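You operate a simulated robot arm through the tools that you are given. There is no shell and no other tool.

You run a simulated robot arm. Do the job below in one go: nothing can be reset, and whatever is moved stays where it is left.

TASK
Vibrate the red mould on the plate till no holes show.
Fine: clamp lever to HOLD and the switch on before the green button; the switch ends off, the mould stays on the plate.

Only the result counts: the job must be done as asked and must still hold three seconds after the hand-in. Knocking over, shifting, dropping, spilling or breaking anything else fails it.

THE ROBOT
A 6-joint arm with a two-finger gripper, fixed in place. Base frame: the origin is on the floor under the middle of its stand, x ahead of it, y to its left, z up. Units: mm, rad, N and s.
It reaches about 1572 mm from its shoulder. Its first joint turns from -2.897 to 2.897 rad. Payload 2.45 kg.
The tool frame sits at the grasp point between the pads (the TCP): z along the fingers, y along the line on which they close. The tips reach 20 mm beyond it. The gripper opens to 140 mm; its body begins 168 mm behind the TCP.
Orientation is that of the tool frame in the base frame, as a unit quaternion [x, y, z, w]. With the fingers straight down and closing along the base's y, the tool's x points along the base's -x, its y along +y and its z along -z.

THE INTERFACE
- The arm moves only by the tool apply_moves. Its argument "series" is a list of rows, each a list of 6 numbers: the shift along the tool's x, y, z in cm, then the turn, a rotation vector about the tool's x, y, z in rad. In form: [[tx, ty, tz, ax, ay, az], ...]. A call has 1 to 20 rows; each row is the pose to reach, as a shift and turn from the pose commanded when the call began, along the tool's axes at that moment. "jaw" is the finger opening in cm, from 0 to 14, set as the call begins (left out, the last holds). Rows are played at 5 a second. More than 50 mm and 0.15 rad between two rows, or a gripper value outside its range, and nothing of the call is played. A pose out of reach is approached as far as the arm can. The call stops where the force on the tool passes 90 N (or 10 N more than at its start, if that is more) or the arm is blocked; 0.2 s more then pass. Each finger travels about 45 mm/s and halts on what it meets, pressing with about 24 N; the grip force reading is that of the motor and also rises with nothing between the fingers. The clock runs only during rows and for 0.2 s after the last one: add rows that repeat a pose to give the fingers time. The reply holds the time, the measured pose of the TCP, the force on the tool along the base axes, the opening and the grip force, in the units named above and with some noise, with the torque about the TCP (base axes, N m) and any sound that the robot's microphone picked up.
- Cameras (640 x 400 px; columns grow to the right, rows downward): "scene" is fixed at [50.7, 650.8, 1405.8]; the picture's right is [-0.78, -0.62, 0.00], its down [-0.23, 0.28, -0.93] and it looks along [0.58, -0.73, -0.36] (base axes); focal length 339 px, centre (320, 200). "wrist" rides on the gripper at [78, 11, -209] in the tool frame; the picture's right is [-0.14, 0.99, 0.00], its down [-0.92, -0.13, -0.37] and it looks along [-0.37, -0.05, 0.93] (tool axes); focal length 280 px, centre (320, 200). There is no depth. A picture from a camera that has moved, and an enlarged one, comes with that camera's place and axes in the base frame and with its lens.
- camera(camera): a new picture of that camera. No time passes.
- enlarge(camera, box): a new picture of the part [left, top, right, bottom] of that camera's present view, enlarged. No time passes.
- sign_off(): hands the job in; it is judged then, once.

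Nothing tells you positions but the pictures and the camera data. Unless the task says otherwise, let go and move clear before handing in.

The tools are called after "Request:" as a command line: name --pt "numbers of a row" for each row, then --argument value for the rest, lists and objects as JSON in quotes. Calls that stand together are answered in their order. apply_moves: Moves the arm, as the interface text tells. Its arguments: {"type":"object","properties":{"series":{"type":"array","items":{"type":"array","items":{"type":"number"}}},"jaw":{"type":"number"}},"required":["series"]} The other tools are called the same way: camera (camera) takes a picture; enlarge (camera, box) takes an enlarged picture of a part of a camera's view; sign_off () hands the job in.

At the start:

```text
time: 0.0
tcp_pos: [626.8, -79.4, 1157.4]
ee_rot: [0.0, 1.0, 0.0, 0.0]
wrist_force: [0.2, 0.7, 0.6]
wrist_torque: [-0.01, 0.03, 0.02]
finger_gap: 139.9
gripper_force: 0.1
```

scene: 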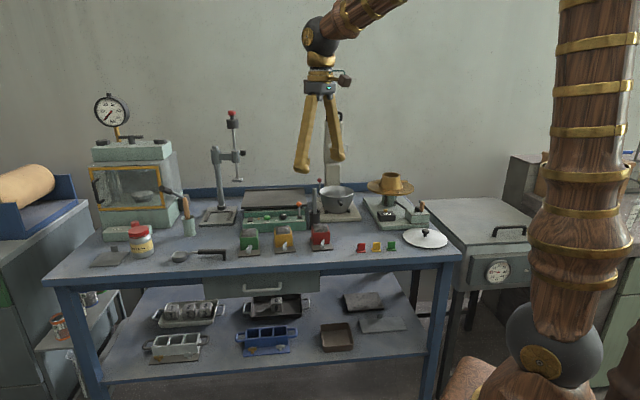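
wrist: 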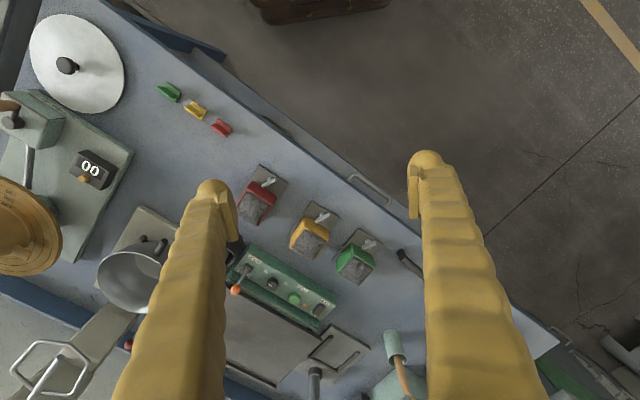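

I see a bench with red, yellow and green moulds, a green vibrating-table panel with a lever and buttons, and a grey plate behind it. I'll look closer before moving.

Request:
enlarge --camera "scene" --box '[190, 170, 350, 270]'

Request:
enlarge --camera "wrist" --box '[200, 150, 420, 290]'

Request:
enlarge --camera "wrist" --box '[200, 230, 440, 390]'

Request:
enlarge --camera "scene" --box '[230, 195, 340, 265]'

```text
4.00 times, centred on (270, 220) of scene
camera zoom: at [50.7, 650.8, 1405.8], right [-0.78, -0.62, 0.0], down [-0.23, 0.28, -0.93], along [0.58, -0.73, -0.36], focal length 1358 px, centre (520, 120)
```

zoom: 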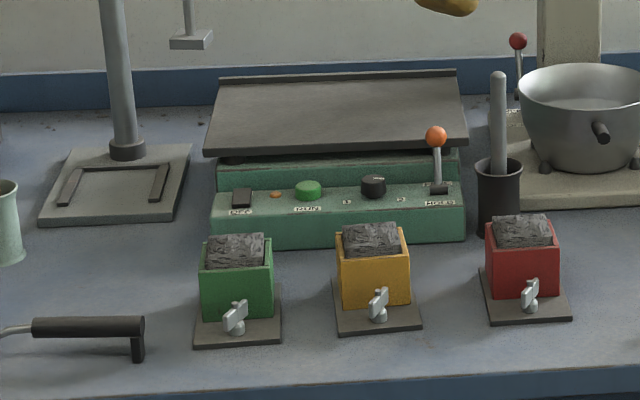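

```text
2.86 times, centred on (310, 220) of wrist
camera zoom: at [549.1, -68.4, 1365.8], right [0.14, 0.99, 0.0], down [0.92, -0.13, 0.37], along [0.37, -0.05, -0.93], focal length 801 px, centre (349, 143)
```

zoom: 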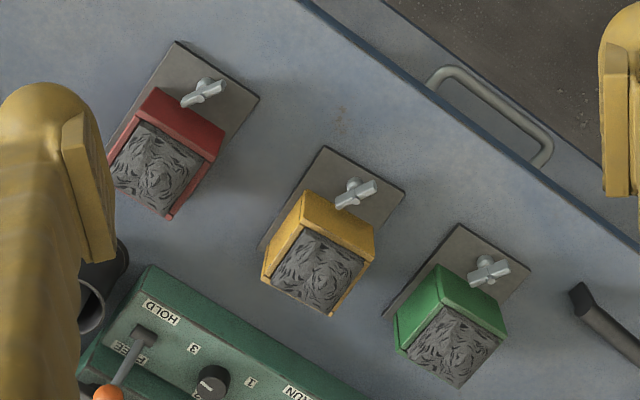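

```text
2.50 times, centred on (320, 310) of wrist
camera zoom: at [549.1, -68.4, 1365.8], right [0.14, 0.99, 0.0], down [0.92, -0.13, 0.37], along [0.37, -0.05, -0.93], focal length 701 px, centre (320, -75)
```

zoom: 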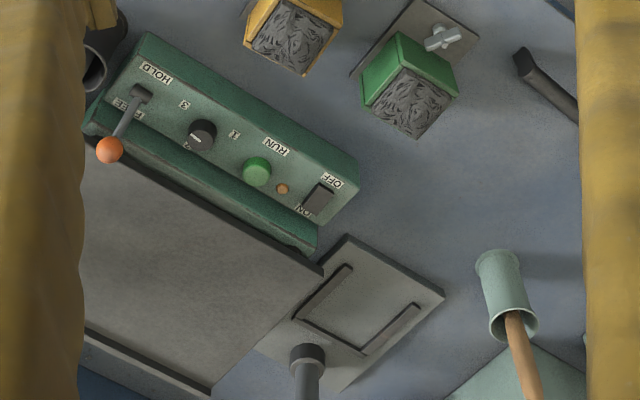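

```text
5.71 times, centred on (285, 230) of scene
camera zoom: at [50.7, 650.8, 1405.8], right [-0.78, -0.62, 0.0], down [-0.23, 0.28, -0.93], along [0.58, -0.73, -0.36], focal length 1940 px, centre (520, 29)
```

zoom: 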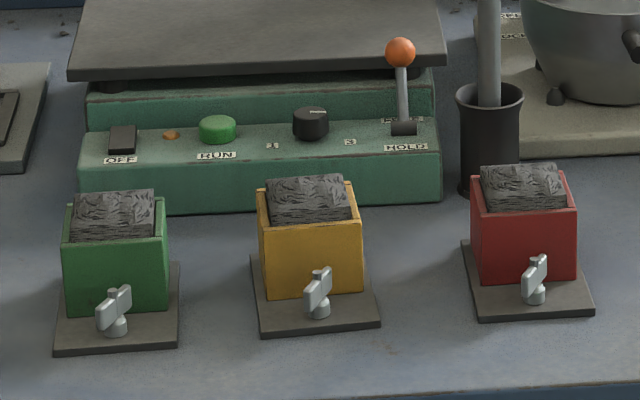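

The bench top is at about z = 800 and its long axis runs at about 45° to the base. The red mould is near (735, -215). The vibrating plate is near (1048, -292, 890), and the lever ball is near (908, -293, 897), tilted to FREE. I'll turn the gripper 45° to line up with the bench and move in for a closer look.

Request:
apply_moves --pt "-2.7 -2.5 0.95 0 0 0.13" --pt "-5.4 -5.0 1.9 0 0 0.26" --pt "-8.1 -7.5 2.85 0 0 0.39" --pt "-10.8 -10.0 3.8 0 0 0.52" --pt "-13.5 -12.5 4.75 0 0 0.65" --pt "-16.3 -15.1 5.7 0 0 0.785" --pt "-16.3 -15.1 5.7 0 0 0.785" --jaw 14

Request:
camera --camera "wrist"

Request:
camera --camera "scene"

```text
time: 1.6
tcp_pos: [790.6, -231.6, 1100.9]
ee_rot: [0.384, 0.924, -0.001, 0.0]
wrist_force: [-0.3, -0.6, 0.2]
wrist_torque: [0.01, 0.0, 0.02]
finger_gap: 140.2
gripper_force: 0.0
```

```text
taken
camera wrist: at [742.8, -168.5, 1309.0], right [0.8, 0.6, 0.0], down [0.56, -0.74, 0.37], along [0.22, -0.29, -0.93], focal length 280 px, centre (320, 200)
```

wrist: 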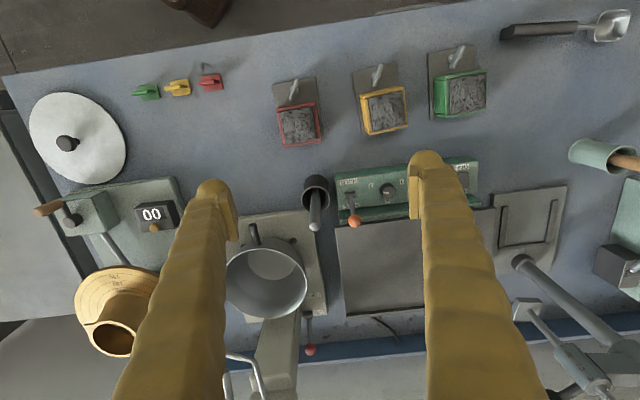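

```text
taken
```

scene: 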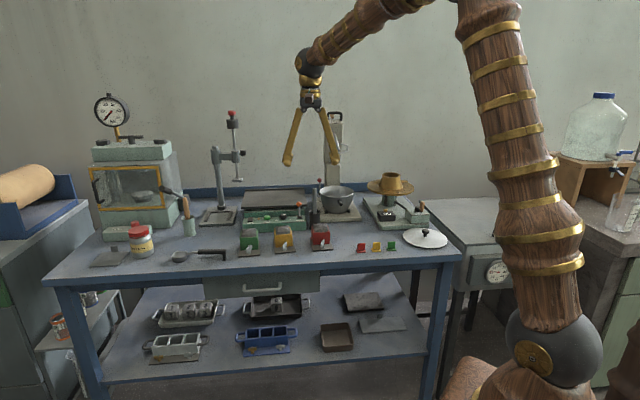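

The gripper is now lined up with the bench, and the moulds, panel and plate are all in view. I'll enlarge each of them to fix positions and see the state of the controls.

Request:
enlarge --camera "wrist" --box '[240, 60, 400, 160]'

Request:
enlarge --camera "wrist" --box '[320, 140, 480, 240]'

Request:
enlarge --camera "wrist" --box '[280, 160, 520, 330]'

Request:
enlarge --camera "scene" --box '[230, 180, 340, 260]'

```text
4.00 times, centred on (320, 110) of wrist
camera zoom: at [742.8, -168.5, 1309.0], right [0.8, 0.6, 0.0], down [0.56, -0.74, 0.37], along [0.22, -0.29, -0.93], focal length 1122 px, centre (320, 560)
```

zoom: 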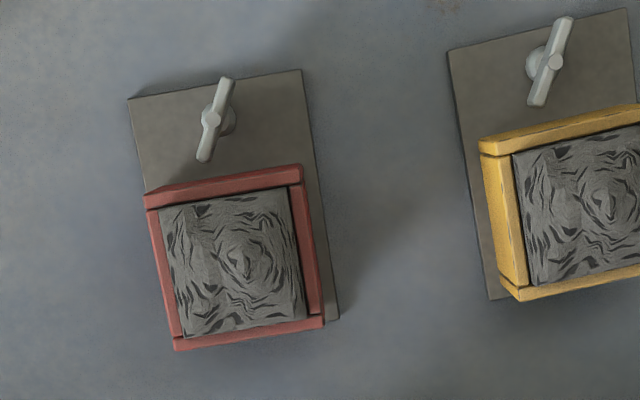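

```text
4.00 times, centred on (400, 190) of wrist
camera zoom: at [742.8, -168.5, 1309.0], right [0.8, 0.6, 0.0], down [0.56, -0.74, 0.37], along [0.22, -0.29, -0.93], focal length 1122 px, centre (0, 240)
```

zoom: 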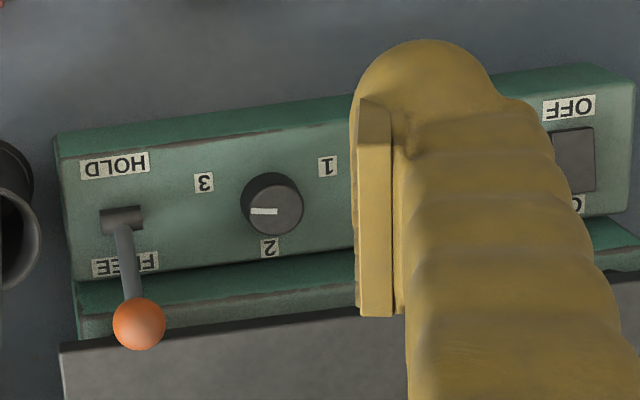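

```text
2.35 times, centred on (400, 245) of wrist
camera zoom: at [742.8, -168.5, 1309.0], right [0.8, 0.6, 0.0], down [0.56, -0.74, 0.37], along [0.22, -0.29, -0.93], focal length 660 px, centre (132, 94)
```

zoom: 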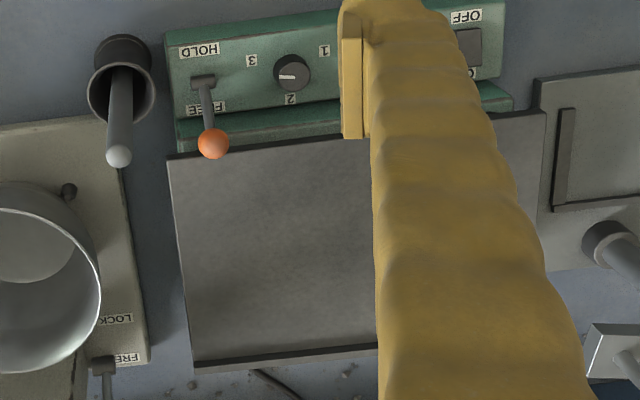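

```text
5.00 times, centred on (285, 220) of scene
camera zoom: at [50.7, 650.8, 1405.8], right [-0.78, -0.62, 0.0], down [-0.23, 0.28, -0.93], along [0.58, -0.73, -0.36], focal length 1697 px, centre (495, 100)
```

zoom: 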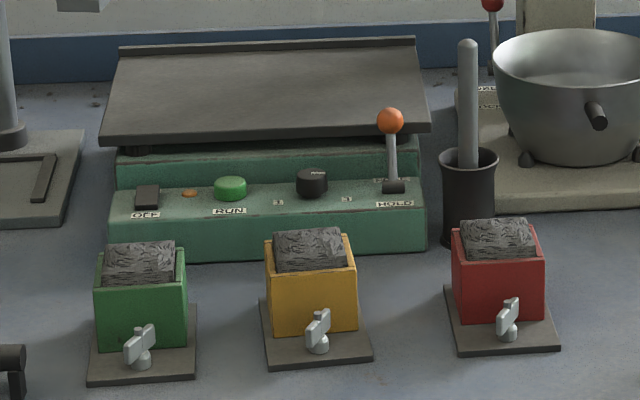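

The lever is at FREE, the knob points near 2–3, and the switch and button are partly hidden behind a finger. I'll zoom in further on the red mould to get its height and corners.

Request:
enlarge --camera "scene" --box '[300, 215, 348, 255]'

Request:
enlarge --camera "wrist" --box '[268, 70, 332, 150]'

Request:
enlarge --camera "scene" --box '[235, 200, 310, 235]'

```text
10.00 times, centred on (324, 235) of scene
camera zoom: at [50.7, 650.8, 1405.8], right [-0.78, -0.62, 0.0], down [-0.23, 0.28, -0.93], along [0.58, -0.73, -0.36], focal length 3394 px, centre (280, -150)
```

zoom: 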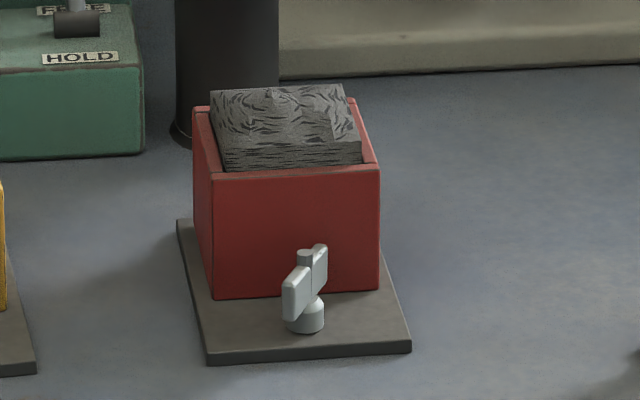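

```text
5.00 times, centred on (300, 110) of wrist
camera zoom: at [742.8, -168.5, 1309.0], right [0.8, 0.6, 0.0], down [0.56, -0.74, 0.37], along [0.22, -0.29, -0.93], focal length 1402 px, centre (420, 650)
```

zoom: 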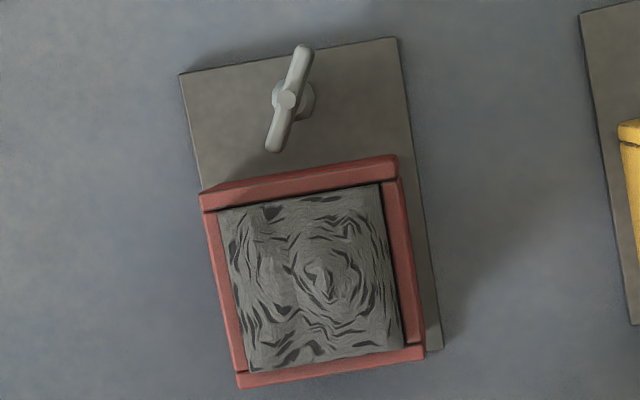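

```text
8.53 times, centred on (272, 218) of scene
camera zoom: at [50.7, 650.8, 1405.8], right [-0.78, -0.62, 0.0], down [-0.23, 0.28, -0.93], along [0.58, -0.73, -0.36], focal length 2896 px, centre (725, 51)
```

zoom: 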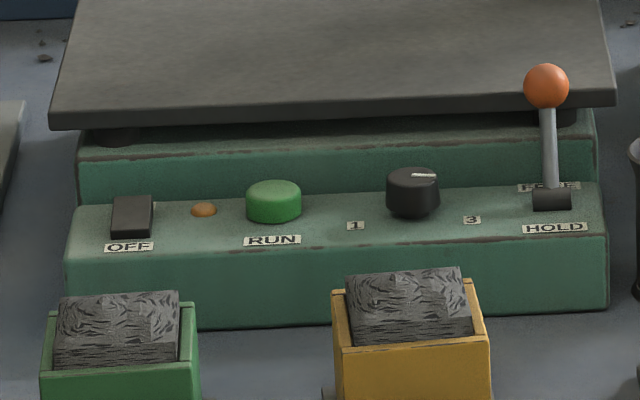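

The red mould's box is about 60 × 60 mm, centred near (751, -233), with its rim at z ≈ 859 and a base plate of about 72 × 103 mm. Before planning the grasp I'll check how thick the fingers are.

Request:
enlarge --camera "scene" --box '[270, 70, 360, 180]'

Request:
enlarge --camera "wrist" --box '[160, 130, 480, 330]'

```text
3.64 times, centred on (315, 125) of scene
camera zoom: at [50.7, 650.8, 1405.8], right [-0.78, -0.62, 0.0], down [-0.23, 0.28, -0.93], along [0.58, -0.73, -0.36], focal length 1234 px, centre (338, 473)
```

zoom: 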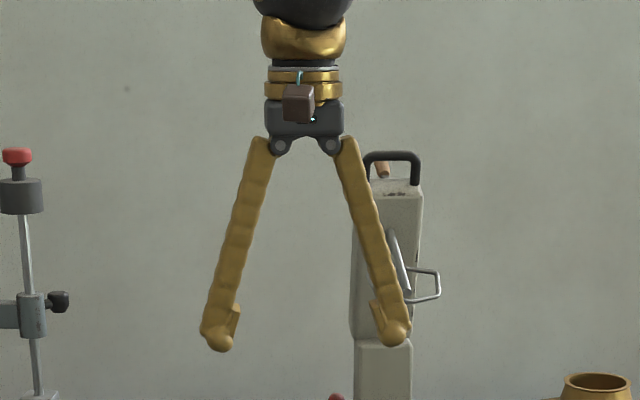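

```text
2.00 times, centred on (320, 230) of wrist
camera zoom: at [742.8, -168.5, 1309.0], right [0.8, 0.6, 0.0], down [0.56, -0.74, 0.37], along [0.22, -0.29, -0.93], focal length 561 px, centre (320, 140)
```

zoom: 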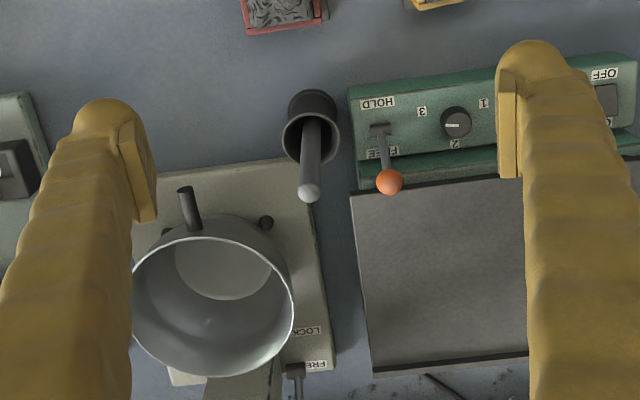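

The fingers are about 34 mm thick, so a 90 mm opening clears the yellow mould when I straddle the red box. I'll move above it and stop at z ≈ 920 to check alignment.

Request:
apply_moves --pt "1.35 -1.5 0 0 0 0" --pt "2.7 -2.95 0 0 0 0" --pt "2.7 -2.95 4.5 0 0 0" --pt "2.7 -2.95 9 0 0 0" --pt "2.7 -2.95 13.5 0 0 0" --pt "2.7 -2.95 18 0 0 0" --pt "2.7 -2.95 18 0 0 0" --jaw 9

Request:
camera --camera "wrist"

Request:
enlarge --camera "scene" --box '[260, 140, 380, 260]'

```text
time: 3.2
tcp_pos: [748.6, -232.1, 920.8]
ee_rot: [0.383, 0.924, 0.0, 0.0]
wrist_force: [0.9, -0.5, -0.6]
wrist_torque: [0.03, 0.06, 0.0]
finger_gap: 89.8
gripper_force: 0.0
```

```text
taken
camera wrist: at [701.9, -168.9, 1130.4], right [0.8, 0.6, 0.0], down [0.56, -0.74, 0.37], along [0.22, -0.29, -0.93], focal length 280 px, centre (320, 200)
```

wrist: 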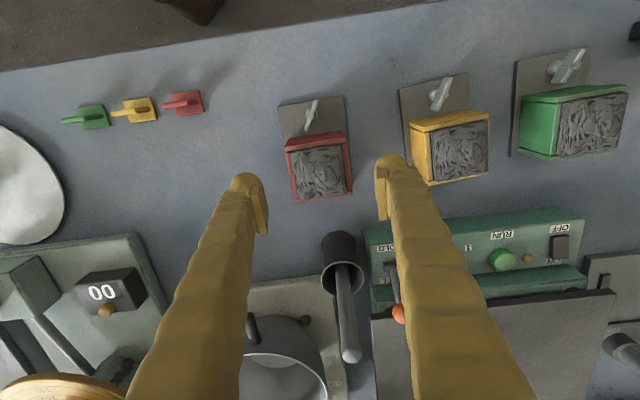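

```text
3.33 times, centred on (320, 200) of scene
camera zoom: at [50.7, 650.8, 1405.8], right [-0.78, -0.62, 0.0], down [-0.23, 0.28, -0.93], along [0.58, -0.73, -0.36], focal length 1131 px, centre (320, 200)
```

zoom: 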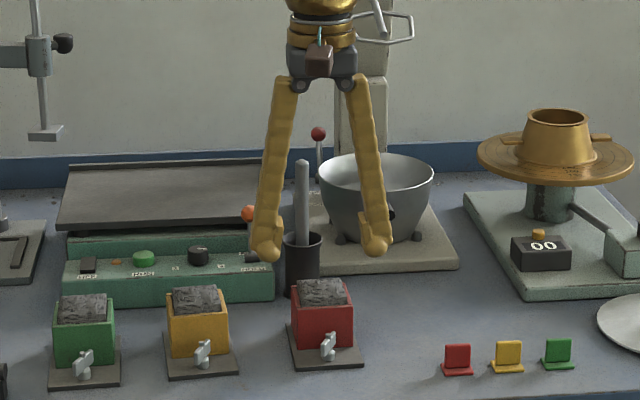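

The fingers straddle the mould and the whole control panel is now visible. I'll refine the mould's position and read the panel before going down.

Request:
enlarge --camera "wrist" --box '[240, 80, 400, 220]'

Request:
enlarge --camera "wrist" --box '[440, 190, 620, 310]'

```text
2.86 times, centred on (320, 150) of wrist
camera zoom: at [701.9, -168.9, 1130.4], right [0.8, 0.6, 0.0], down [0.56, -0.74, 0.37], along [0.22, -0.29, -0.93], focal length 801 px, centre (320, 343)
```

zoom: 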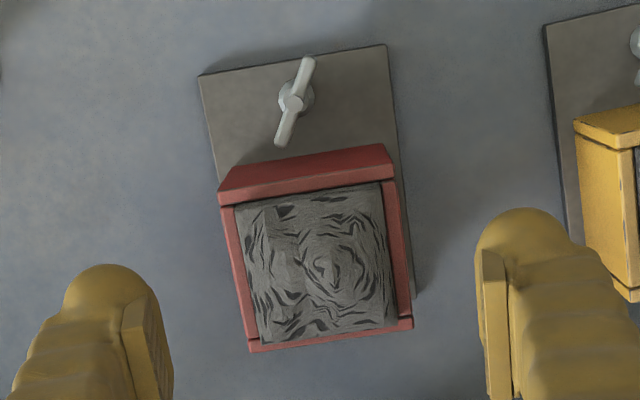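

```text
3.33 times, centred on (530, 250) of wrist
camera zoom: at [701.9, -168.9, 1130.4], right [0.8, 0.6, 0.0], down [0.56, -0.74, 0.37], along [0.22, -0.29, -0.93], focal length 935 px, centre (-380, 33)
```

zoom: 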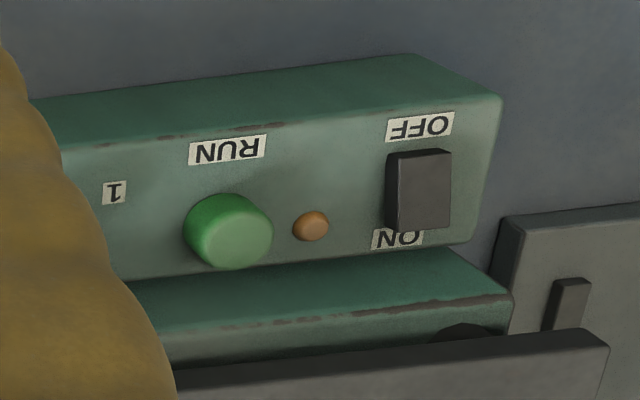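

The TCP is within 1 mm of the mould centre at (749, -232) and the yaw matches. I'll go down to z ≈ 840 and then close on the box sides.

Request:
apply_moves --pt "0 0 3 0 0 0" --pt "0 0 6 0 0 0" --pt "0 0 8 0 0 0" --pt "0 0 8 0 0 0"

Request:
camera --camera "wrist"

Request:
enlarge --camera "scene" --box '[260, 180, 380, 270]'

```text
time: 4.2
tcp_pos: [752.1, -231.4, 840.3]
ee_rot: [0.383, 0.924, 0.0, 0.0]
wrist_force: [0.2, 0.1, 0.3]
wrist_torque: [-0.01, -0.05, 0.0]
finger_gap: 90.1
gripper_force: 0.0
```

```text
taken
camera wrist: at [703.2, -169.3, 1048.9], right [0.8, 0.6, 0.0], down [0.56, -0.74, 0.37], along [0.22, -0.29, -0.93], focal length 280 px, centre (320, 200)
```

wrist: 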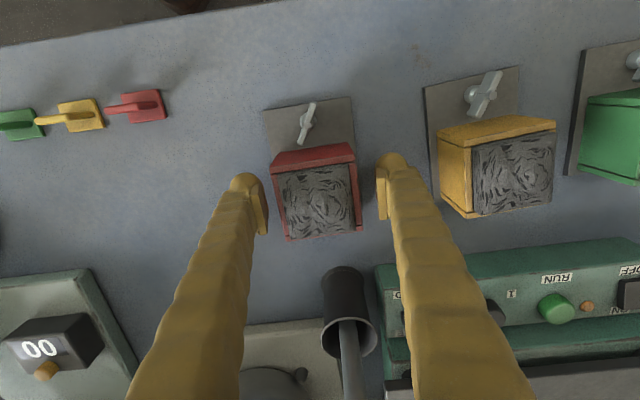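

```text
4.44 times, centred on (320, 225) of scene
camera zoom: at [50.7, 650.8, 1405.8], right [-0.78, -0.62, 0.0], down [-0.23, 0.28, -0.93], along [0.58, -0.73, -0.36], focal length 1508 px, centre (320, 89)
```

zoom: 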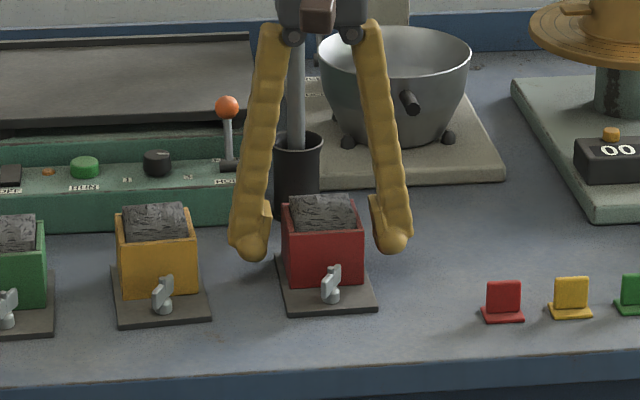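

The fingers are on either side of the box. Closing now to grip it.

Request:
apply_moves --pt "0 0 0 0 0 0" --pt "0 0 0 0 0 0" --pt "0 0 0 0 0 0" --pt "0 0 0 0 0 0" --pt "0 0 0 0 0 0" --pt "0 0 0 0 0 0" --jaw 4.5

Request:
camera --camera "wrist"

```text
time: 5.6
tcp_pos: [750.8, -234.2, 840.5]
ee_rot: [0.383, 0.924, 0.0, -0.001]
wrist_force: [0.4, -0.1, 9.6]
wrist_torque: [0.1, 0.09, -0.04]
finger_gap: 62.7
gripper_force: 23.5
```

```text
taken
camera wrist: at [703.3, -169.3, 1049.4], right [0.8, 0.6, 0.0], down [0.56, -0.74, 0.37], along [0.22, -0.29, -0.93], focal length 280 px, centre (320, 200)
```

wrist: 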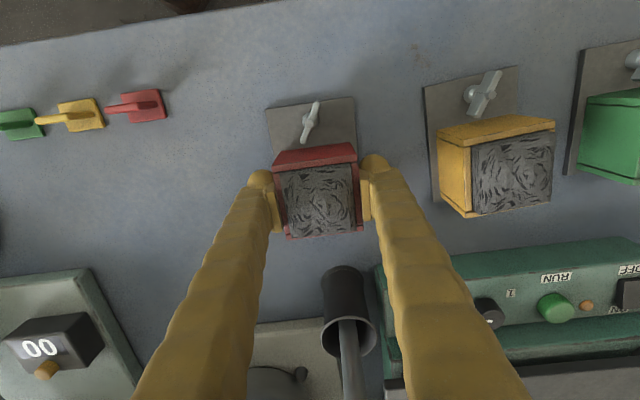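

The mould is gripped, with a gap of 62.7 mm and a force of 23.5 N. I'll lift it a little to check the hold.

Request:
apply_moves --pt "0 0 -1 0 0 0" --pt "0 0 -2 0 0 0" --pt "0 0 -3 0 0 0" --pt "0 0 -3 0 0 0"

Request:
camera --camera "wrist"

Request:
enlarge --camera "scene" --box '[260, 180, 380, 270]'

```text
time: 6.6
tcp_pos: [751.5, -231.9, 876.3]
ee_rot: [0.383, 0.924, -0.001, 0.003]
wrist_force: [-14.0, -3.2, 89.8]
wrist_torque: [-0.54, 1.16, 0.02]
finger_gap: 45.2
gripper_force: 0.0
```

```text
taken
camera wrist: at [703.2, -168.5, 1083.5], right [0.8, 0.6, 0.0], down [0.56, -0.74, 0.37], along [0.23, -0.3, -0.93], focal length 280 px, centre (320, 200)
```

wrist: 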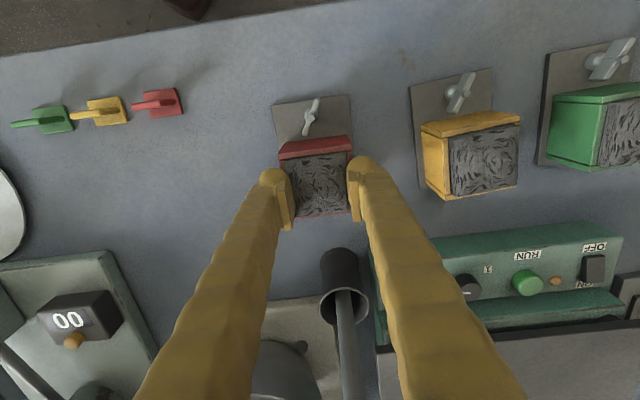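

```text
4.44 times, centred on (320, 225) of scene
camera zoom: at [50.7, 650.8, 1405.8], right [-0.78, -0.62, 0.0], down [-0.23, 0.28, -0.93], along [0.58, -0.73, -0.36], focal length 1508 px, centre (320, 89)
```

zoom: 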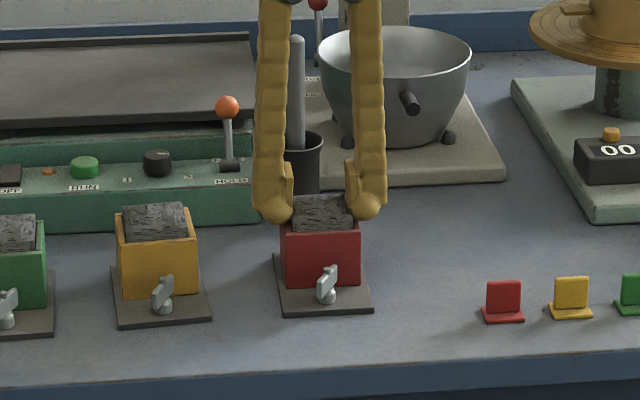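

The grip slipped off and the fingers closed on top of the rim. The mould is still on the bench, only nudged slightly. I'll move up off it and check for damage.

Request:
apply_moves --pt "0 0 -1 0 0 0" --pt "0 0 -3 0 0 0" --pt "0 0 -5 0 0 0" --pt "0 0 -5 0 0 0"

Request:
camera --camera "wrist"

Request:
enlarge --camera "scene" --box '[270, 190, 360, 260]'

Request:
enlarge --camera "wrist" --box '[240, 60, 400, 220]'

```text
time: 7.6
tcp_pos: [750.1, -232.7, 919.3]
ee_rot: [0.383, 0.924, -0.001, -0.001]
wrist_force: [0.3, -0.9, -1.0]
wrist_torque: [0.0, -0.01, -0.01]
finger_gap: 45.0
gripper_force: 0.0
```

```text
taken
camera wrist: at [702.5, -169.2, 1127.3], right [0.8, 0.6, 0.0], down [0.56, -0.74, 0.37], along [0.22, -0.29, -0.93], focal length 280 px, centre (320, 200)
```

wrist: 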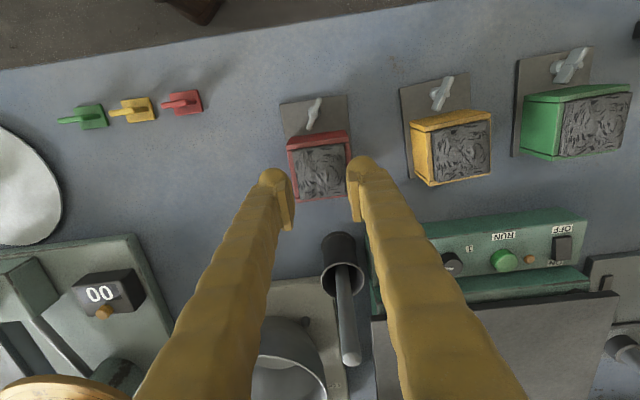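

```text
5.71 times, centred on (315, 225) of scene
camera zoom: at [50.7, 650.8, 1405.8], right [-0.78, -0.62, 0.0], down [-0.23, 0.28, -0.93], along [0.58, -0.73, -0.36], focal length 1940 px, centre (349, 57)
```

zoom: 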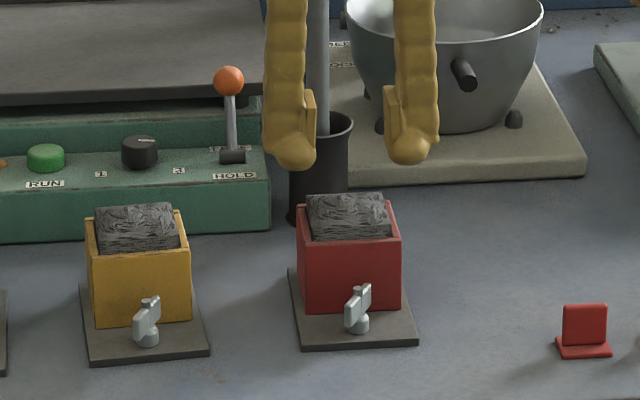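

```text
2.50 times, centred on (320, 140) of wrist
camera zoom: at [702.5, -169.2, 1127.3], right [0.8, 0.6, 0.0], down [0.56, -0.74, 0.37], along [0.22, -0.29, -0.93], focal length 701 px, centre (320, 350)
```

zoom: 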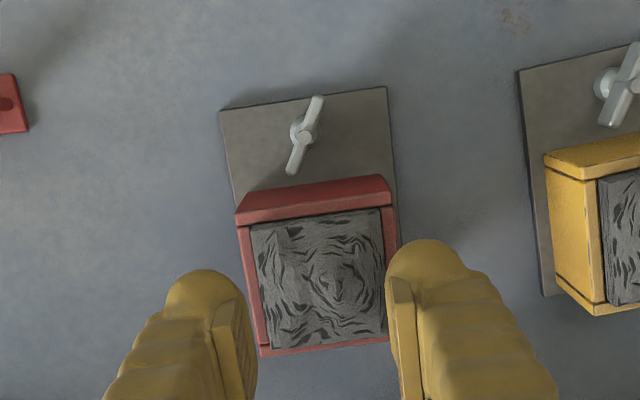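

The mould is undamaged and only about 3 mm off its old spot. I think the grip was too shallow and slightly behind the balance point, so I'll re-grip deeper (TCP z ≈ 832), 5 mm further forward, and lift in small steps while watching the force.

Request:
apply_moves --pt "0.5 0 0 0 0 0" --pt "0.5 0 0 0 0 0" --pt "0.5 0 3 0 0 0" --pt "0.5 0 6 0 0 0" --pt "0.5 0 8.8 0 0 0" --pt "0.5 0 8.8 0 0 0" --jaw 8.4

Request:
apply_moves --pt "0 0 0 0 0 0" --pt "0 0 0 0 0 0" --pt "0 0 0 0 0 0" --pt "0 0 0 0 0 0" --pt "0 0 0 0 0 0" --pt "0 0 0 0 0 0" --jaw 5.4

Request:
apply_moves --pt "0 0 -0.2 0 0 0" --pt "0 0 -0.4 0 0 0" --pt "0 0 -0.4 0 0 0" --pt "0 0 -0.4 0 0 0"

Request:
enlarge --camera "scene" --box '[270, 190, 360, 260]'

Request:
enlarge --camera "wrist" --box '[220, 80, 420, 240]'

```text
time: 9.0
tcp_pos: [746.9, -227.0, 831.0]
ee_rot: [0.383, 0.924, 0.0, 0.0]
wrist_force: [1.0, 0.2, 0.7]
wrist_torque: [0.01, -0.02, 0.01]
finger_gap: 84.0
gripper_force: 0.0
```

```text
time: 10.4
tcp_pos: [747.4, -226.2, 830.3]
ee_rot: [0.383, 0.924, 0.0, 0.0]
wrist_force: [1.5, -0.3, 0.0]
wrist_torque: [-0.07, -0.04, 0.01]
finger_gap: 65.1
gripper_force: 23.8
```

```text
time: 11.4
tcp_pos: [746.4, -228.0, 835.6]
ee_rot: [0.383, 0.924, 0.001, 0.0]
wrist_force: [0.7, -0.2, -7.1]
wrist_torque: [-0.08, 0.0, -0.02]
finger_gap: 65.4
gripper_force: 23.9
```

```text
5.71 times, centred on (315, 225) of scene
camera zoom: at [50.7, 650.8, 1405.8], right [-0.78, -0.62, 0.0], down [-0.23, 0.28, -0.93], along [0.58, -0.73, -0.36], focal length 1940 px, centre (349, 57)
```

zoom: 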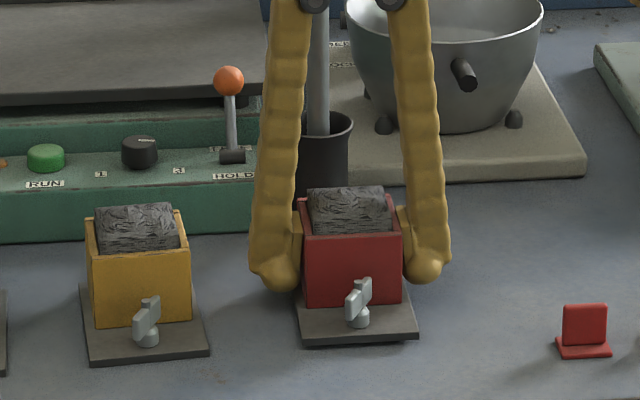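

```text
2.50 times, centred on (320, 160) of wrist
camera zoom: at [699.8, -165.2, 1044.1], right [0.8, 0.6, 0.0], down [0.56, -0.74, 0.37], along [0.22, -0.29, -0.93], focal length 701 px, centre (320, 300)
```

zoom: 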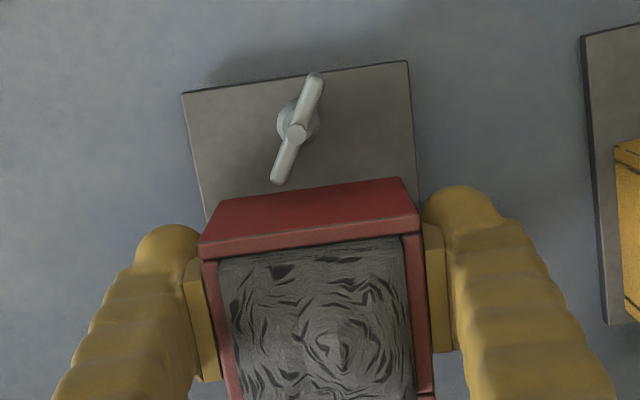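

The mould is now about 4 mm clear of the bench, with a load of about 7 N (0.7 kg) and a steady gap. I'll raise it slowly and check for slipping.

Request:
apply_moves --pt "0 0 -0.3 0 0 0" --pt "0 0 -0.6 0 0 0" --pt "0 0 -0.9 0 0 0" --pt "0 0 -1.2 0 0 0" --pt "0 0 -1.5 0 0 0" --pt "0 0 -1.5 0 0 0"

Request:
enlarge --camera "scene" --box '[270, 190, 360, 260]'

Request:
enlarge --camera "wrist" --box '[220, 80, 420, 240]'

```text
time: 12.8
tcp_pos: [747.1, -229.5, 850.3]
ee_rot: [0.383, 0.924, 0.0, 0.0]
wrist_force: [-0.1, 0.4, -7.6]
wrist_torque: [-0.03, 0.0, 0.0]
finger_gap: 65.2
gripper_force: 24.0
```

```text
5.71 times, centred on (315, 225) of scene
camera zoom: at [50.7, 650.8, 1405.8], right [-0.78, -0.62, 0.0], down [-0.23, 0.28, -0.93], along [0.58, -0.73, -0.36], focal length 1940 px, centre (349, 57)
```

zoom: 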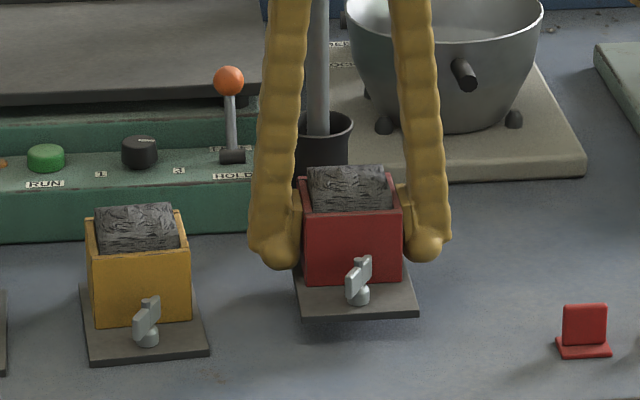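

```text
2.50 times, centred on (320, 160) of wrist
camera zoom: at [699.9, -165.3, 1059.6], right [0.8, 0.6, 0.0], down [0.56, -0.74, 0.37], along [0.22, -0.29, -0.93], focal length 701 px, centre (320, 300)
```

zoom: 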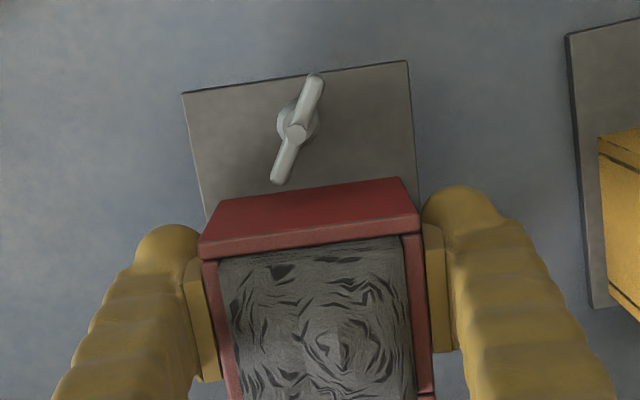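

The hold is solid and level. I'll lift well above the pestle tip (z ≈ 972) before carrying it across.

Request:
apply_moves --pt "0 0 -1 0 0 0" --pt "0 0 -2.5 0 0 0" --pt "0 0 -4 0 0 0" --pt "0 0 -5.5 0 0 0" --pt "0 0 -7 0 0 0" --pt "0 0 -8.5 0 0 0" --pt "0 0 -10 0 0 0" --pt "0 0 -11.5 0 0 0" --pt "0 0 -13 0 0 0" --pt "0 0 -14.5 0 0 0" --pt "0 0 -16 0 0 0" --pt "0 0 -17.5 0 0 0" --pt "0 0 -18.5 0 0 0" --pt "0 0 -19 0 0 0" --pt "0 0 -19 0 0 0"

Request:
camera --camera "wrist"

Request:
camera --camera "scene"

```text
time: 16.0
tcp_pos: [747.9, -227.1, 1039.2]
ee_rot: [0.383, 0.924, 0.0, 0.0]
wrist_force: [-0.1, -0.3, -8.1]
wrist_torque: [-0.01, -0.01, -0.02]
finger_gap: 64.9
gripper_force: 23.7
```

```text
taken
camera wrist: at [699.6, -165.1, 1248.1], right [0.8, 0.6, 0.0], down [0.56, -0.74, 0.37], along [0.22, -0.29, -0.93], focal length 280 px, centre (320, 200)
```

wrist: 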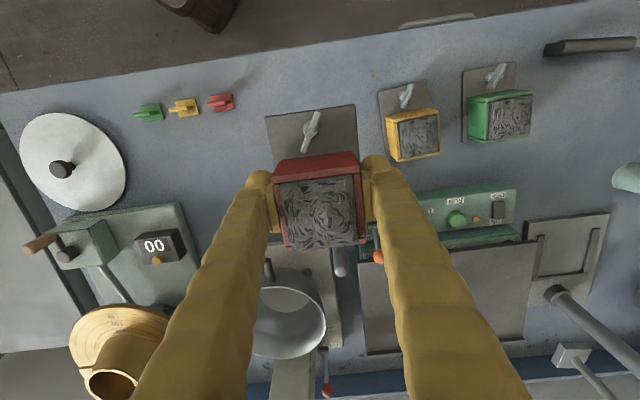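

```text
taken
```

scene: 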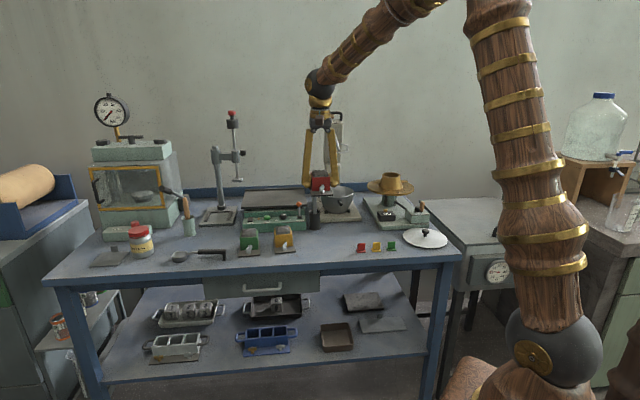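

It is held securely at TCP z ≈ 1040. I'll carry it level to above the plate centre, near (1065, -311).

Request:
apply_moves --pt "-0.85 0.5 0 0 0 0" --pt "-2.84 1.67 0 0 0 0" --pt "-5.1 3.0 0 0 0 0" --pt "-7.37 4.34 0 0 0 0" --pt "-9.64 5.68 0 0 0 0" --pt "-11.9 7.0 0 0 0 0" --pt "-14.18 8.35 0 0 0 0" --pt "-16.45 9.69 0 0 0 0" --pt "-18.7 11.0 0 0 0 0" --pt "-21.0 12.36 0 0 0 0" --pt "-23.25 13.7 0 0 0 0" --pt "-25.5 15.0 0 0 0 0" --pt "-27.5 16.2 0 0 0 0" --pt "-28.36 16.7 0 0 0 0" --pt "-28.36 16.7 0 0 0 0"

Request:
camera --camera "wrist"

Request:
camera --camera "scene"

Request:
enlarge --camera "scene" --box '[210, 130, 350, 250]'

```text
time: 19.2
tcp_pos: [1065.5, -310.4, 1042.4]
ee_rot: [0.383, 0.924, -0.001, 0.0]
wrist_force: [0.2, -0.4, -7.8]
wrist_torque: [0.0, -0.02, -0.02]
finger_gap: 65.1
gripper_force: 24.0
```

```text
taken
camera wrist: at [1018.1, -247.8, 1251.1], right [0.8, 0.6, 0.0], down [0.56, -0.74, 0.37], along [0.22, -0.29, -0.93], focal length 280 px, centre (320, 200)
```

wrist: 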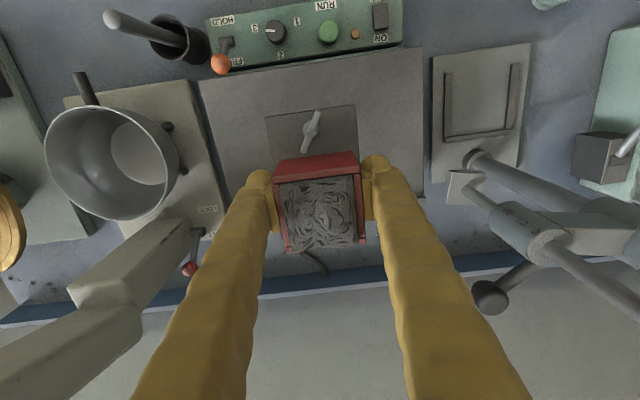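

```text
taken
```

scene: 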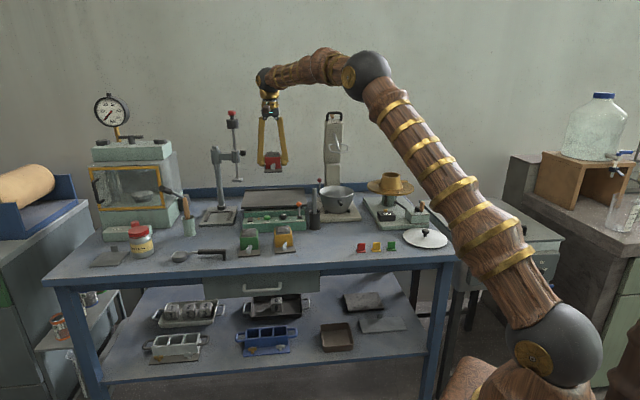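

```text
3.33 times, centred on (280, 190) of scene
camera zoom: at [50.7, 650.8, 1405.8], right [-0.78, -0.62, 0.0], down [-0.23, 0.28, -0.93], along [0.58, -0.73, -0.36], focal length 1131 px, centre (453, 233)
```

zoom: 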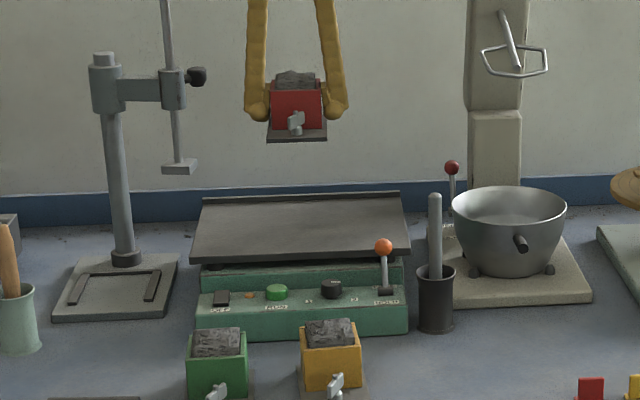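

The mould is centred over the plate. I'll lower it to just above the surface, then creep down watching the load.

Request:
apply_moves --pt "0 0 1 0 0 0" --pt "0 0 2.5 0 0 0" --pt "0 0 4 0 0 0" --pt "0 0 5.5 0 0 0" --pt "0 0 7 0 0 0" --pt "0 0 8.5 0 0 0" --pt "0 0 10 0 0 0" --pt "0 0 10.8 0 0 0" --pt "0 0 11.2 0 0 0" --pt "0 0 11.2 0 0 0"

Request:
enlarge --camera "scene" --box '[230, 160, 320, 230]'

Request:
camera --camera "wrist"

```text
time: 21.4
tcp_pos: [1065.6, -311.1, 928.2]
ee_rot: [0.383, 0.924, 0.0, 0.0]
wrist_force: [0.1, 0.1, -7.4]
wrist_torque: [-0.04, -0.03, 0.01]
finger_gap: 65.0
gripper_force: 24.1
```

```text
5.71 times, centred on (275, 195) of scene
camera zoom: at [50.7, 650.8, 1405.8], right [-0.78, -0.62, 0.0], down [-0.23, 0.28, -0.93], along [0.58, -0.73, -0.36], focal length 1940 px, centre (577, 229)
```

zoom: 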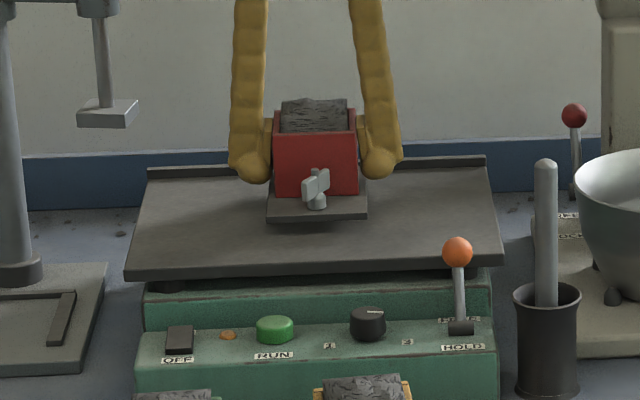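

```text
taken
camera wrist: at [1018.3, -248.2, 1137.8], right [0.8, 0.6, 0.0], down [0.56, -0.74, 0.37], along [0.22, -0.29, -0.93], focal length 280 px, centre (320, 200)
```

wrist: 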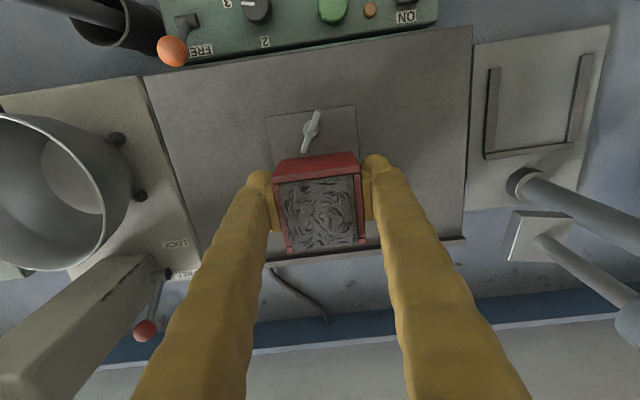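

The mould is centred on the plate with about 45 mm of margin front and back. I'll creep down to contact.

Request:
apply_moves --pt "0 0 0.2 0 0 0" --pt "0 0 0.4 0 0 0" --pt "0 0 0.6 0 0 0" --pt "0 0 0.7 0 0 0" --pt "0 0 0.8 0 0 0" --pt "0 0 0.8 0 0 0"

Request:
enlarge --camera "scene" --box '[255, 170, 305, 210]'

```text
time: 22.8
tcp_pos: [1065.3, -310.5, 920.6]
ee_rot: [0.383, 0.924, 0.001, 0.0]
wrist_force: [0.1, 1.1, -8.1]
wrist_torque: [0.03, -0.02, 0.0]
finger_gap: 65.1
gripper_force: 23.9
```

```text
10.00 times, centred on (280, 190) of scene
camera zoom: at [50.7, 650.8, 1405.8], right [-0.78, -0.62, 0.0], down [-0.23, 0.28, -0.93], along [0.58, -0.73, -0.36], focal length 3394 px, centre (720, 300)
```

zoom: 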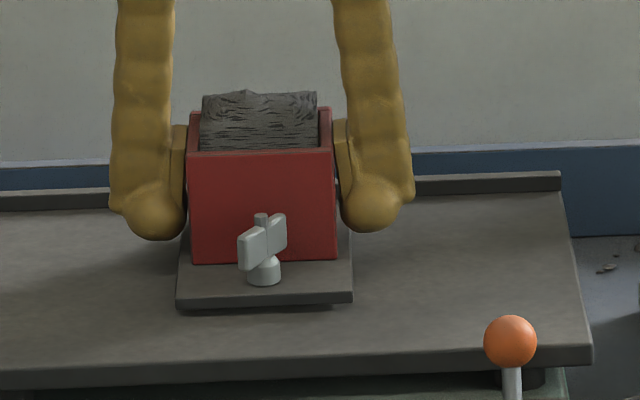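

Still hanging a few millimetres above the plate, going by the thin shadow. I'll continue down in 1 mm steps.

Request:
apply_moves --pt "0 0 0.1 0 0 0" --pt "0 0 0.2 0 0 0" --pt "0 0 0.3 0 0 0" --pt "0 0 0.3 0 0 0"

Request:
enlarge --camera "scene" --box '[255, 170, 305, 210]'

```text
time: 23.8
tcp_pos: [1064.7, -310.4, 917.5]
ee_rot: [0.383, 0.924, 0.0, 0.0]
wrist_force: [0.8, 0.1, -7.8]
wrist_torque: [-0.01, -0.01, -0.02]
finger_gap: 65.2
gripper_force: 24.4
```

```text
10.00 times, centred on (280, 190) of scene
camera zoom: at [50.7, 650.8, 1405.8], right [-0.78, -0.62, 0.0], down [-0.23, 0.28, -0.93], along [0.58, -0.73, -0.36], focal length 3394 px, centre (720, 300)
```

zoom: 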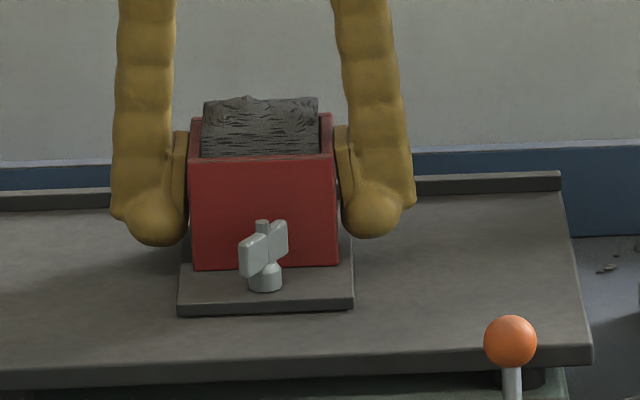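

Request:
apply_moves --pt "0 0 0.1 0 0 0" --pt "0 0 0.2 0 0 0" --pt "0 0 0.2 0 0 0"

Request:
enlarge --camera "scene" --box '[255, 170, 305, 210]'

```text
time: 24.6
tcp_pos: [1066.6, -310.1, 916.3]
ee_rot: [0.383, 0.924, 0.0, 0.0]
wrist_force: [-1.4, 3.8, 5.5]
wrist_torque: [0.29, 0.4, -0.05]
finger_gap: 65.0
gripper_force: 23.8
```

```text
10.00 times, centred on (280, 190) of scene
camera zoom: at [50.7, 650.8, 1405.8], right [-0.78, -0.62, 0.0], down [-0.23, 0.28, -0.93], along [0.58, -0.73, -0.36], focal length 3394 px, centre (720, 300)
```

zoom: 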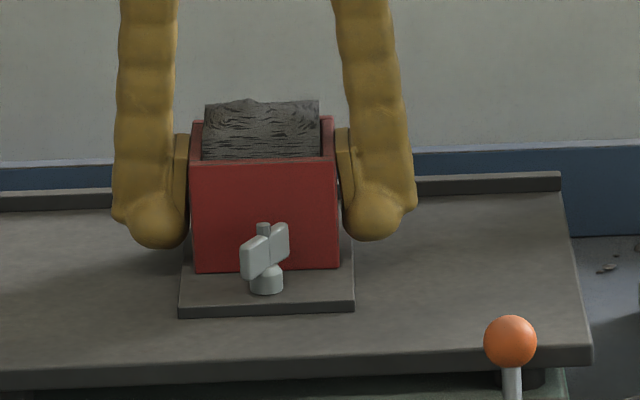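

The load changed from -8 N to +5.5 N, so the mould is resting on the plate. I'll open the fingers and rise straight up.

Request:
apply_moves --pt "0 0 -0.1 0 0 0" --pt "0 0 -0.1 0 0 0" --pt "0 0 -0.1 0 0 0" --pt "0 0 -0.1 0 0 0" --jaw 9

Request:
apply_moves --pt "0 0 -2 0 0 0" --pt "0 0 -5 0 0 0" --pt "0 0 -9 0 0 0" --pt "0 0 -13 0 0 0" --pt "0 0 -17 0 0 0" --pt "0 0 -17 0 0 0"

Request:
camera --camera "wrist"

Request:
enlarge --camera "scene" --box '[230, 170, 320, 235]'

```text
time: 25.6
tcp_pos: [1064.8, -311.7, 916.0]
ee_rot: [0.383, 0.924, 0.0, 0.0]
wrist_force: [-0.1, -0.1, -0.3]
wrist_torque: [0.02, 0.0, 0.01]
finger_gap: 90.1
gripper_force: 0.0
```

```text
time: 27.0
tcp_pos: [1064.8, -312.7, 1082.7]
ee_rot: [0.382, 0.924, 0.0, 0.0]
wrist_force: [0.4, 0.5, -0.2]
wrist_torque: [-0.05, -0.01, 0.03]
finger_gap: 90.1
gripper_force: 0.0
```

```text
taken
camera wrist: at [1017.9, -250.2, 1293.9], right [0.8, 0.6, 0.0], down [0.56, -0.74, 0.37], along [0.22, -0.29, -0.93], focal length 280 px, centre (320, 200)
```

wrist: 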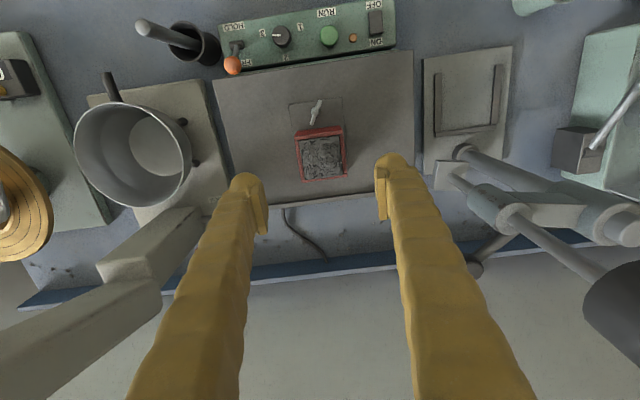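

```text
6.15 times, centred on (275, 202) of scene
camera zoom: at [50.7, 650.8, 1405.8], right [-0.78, -0.62, 0.0], down [-0.23, 0.28, -0.93], along [0.58, -0.73, -0.36], focal length 2089 px, centre (597, 185)
```

zoom: 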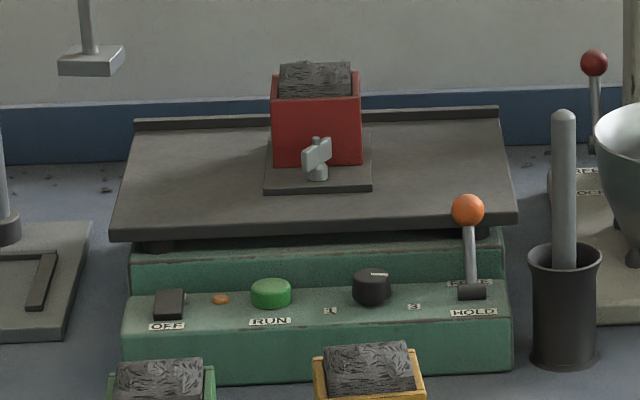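

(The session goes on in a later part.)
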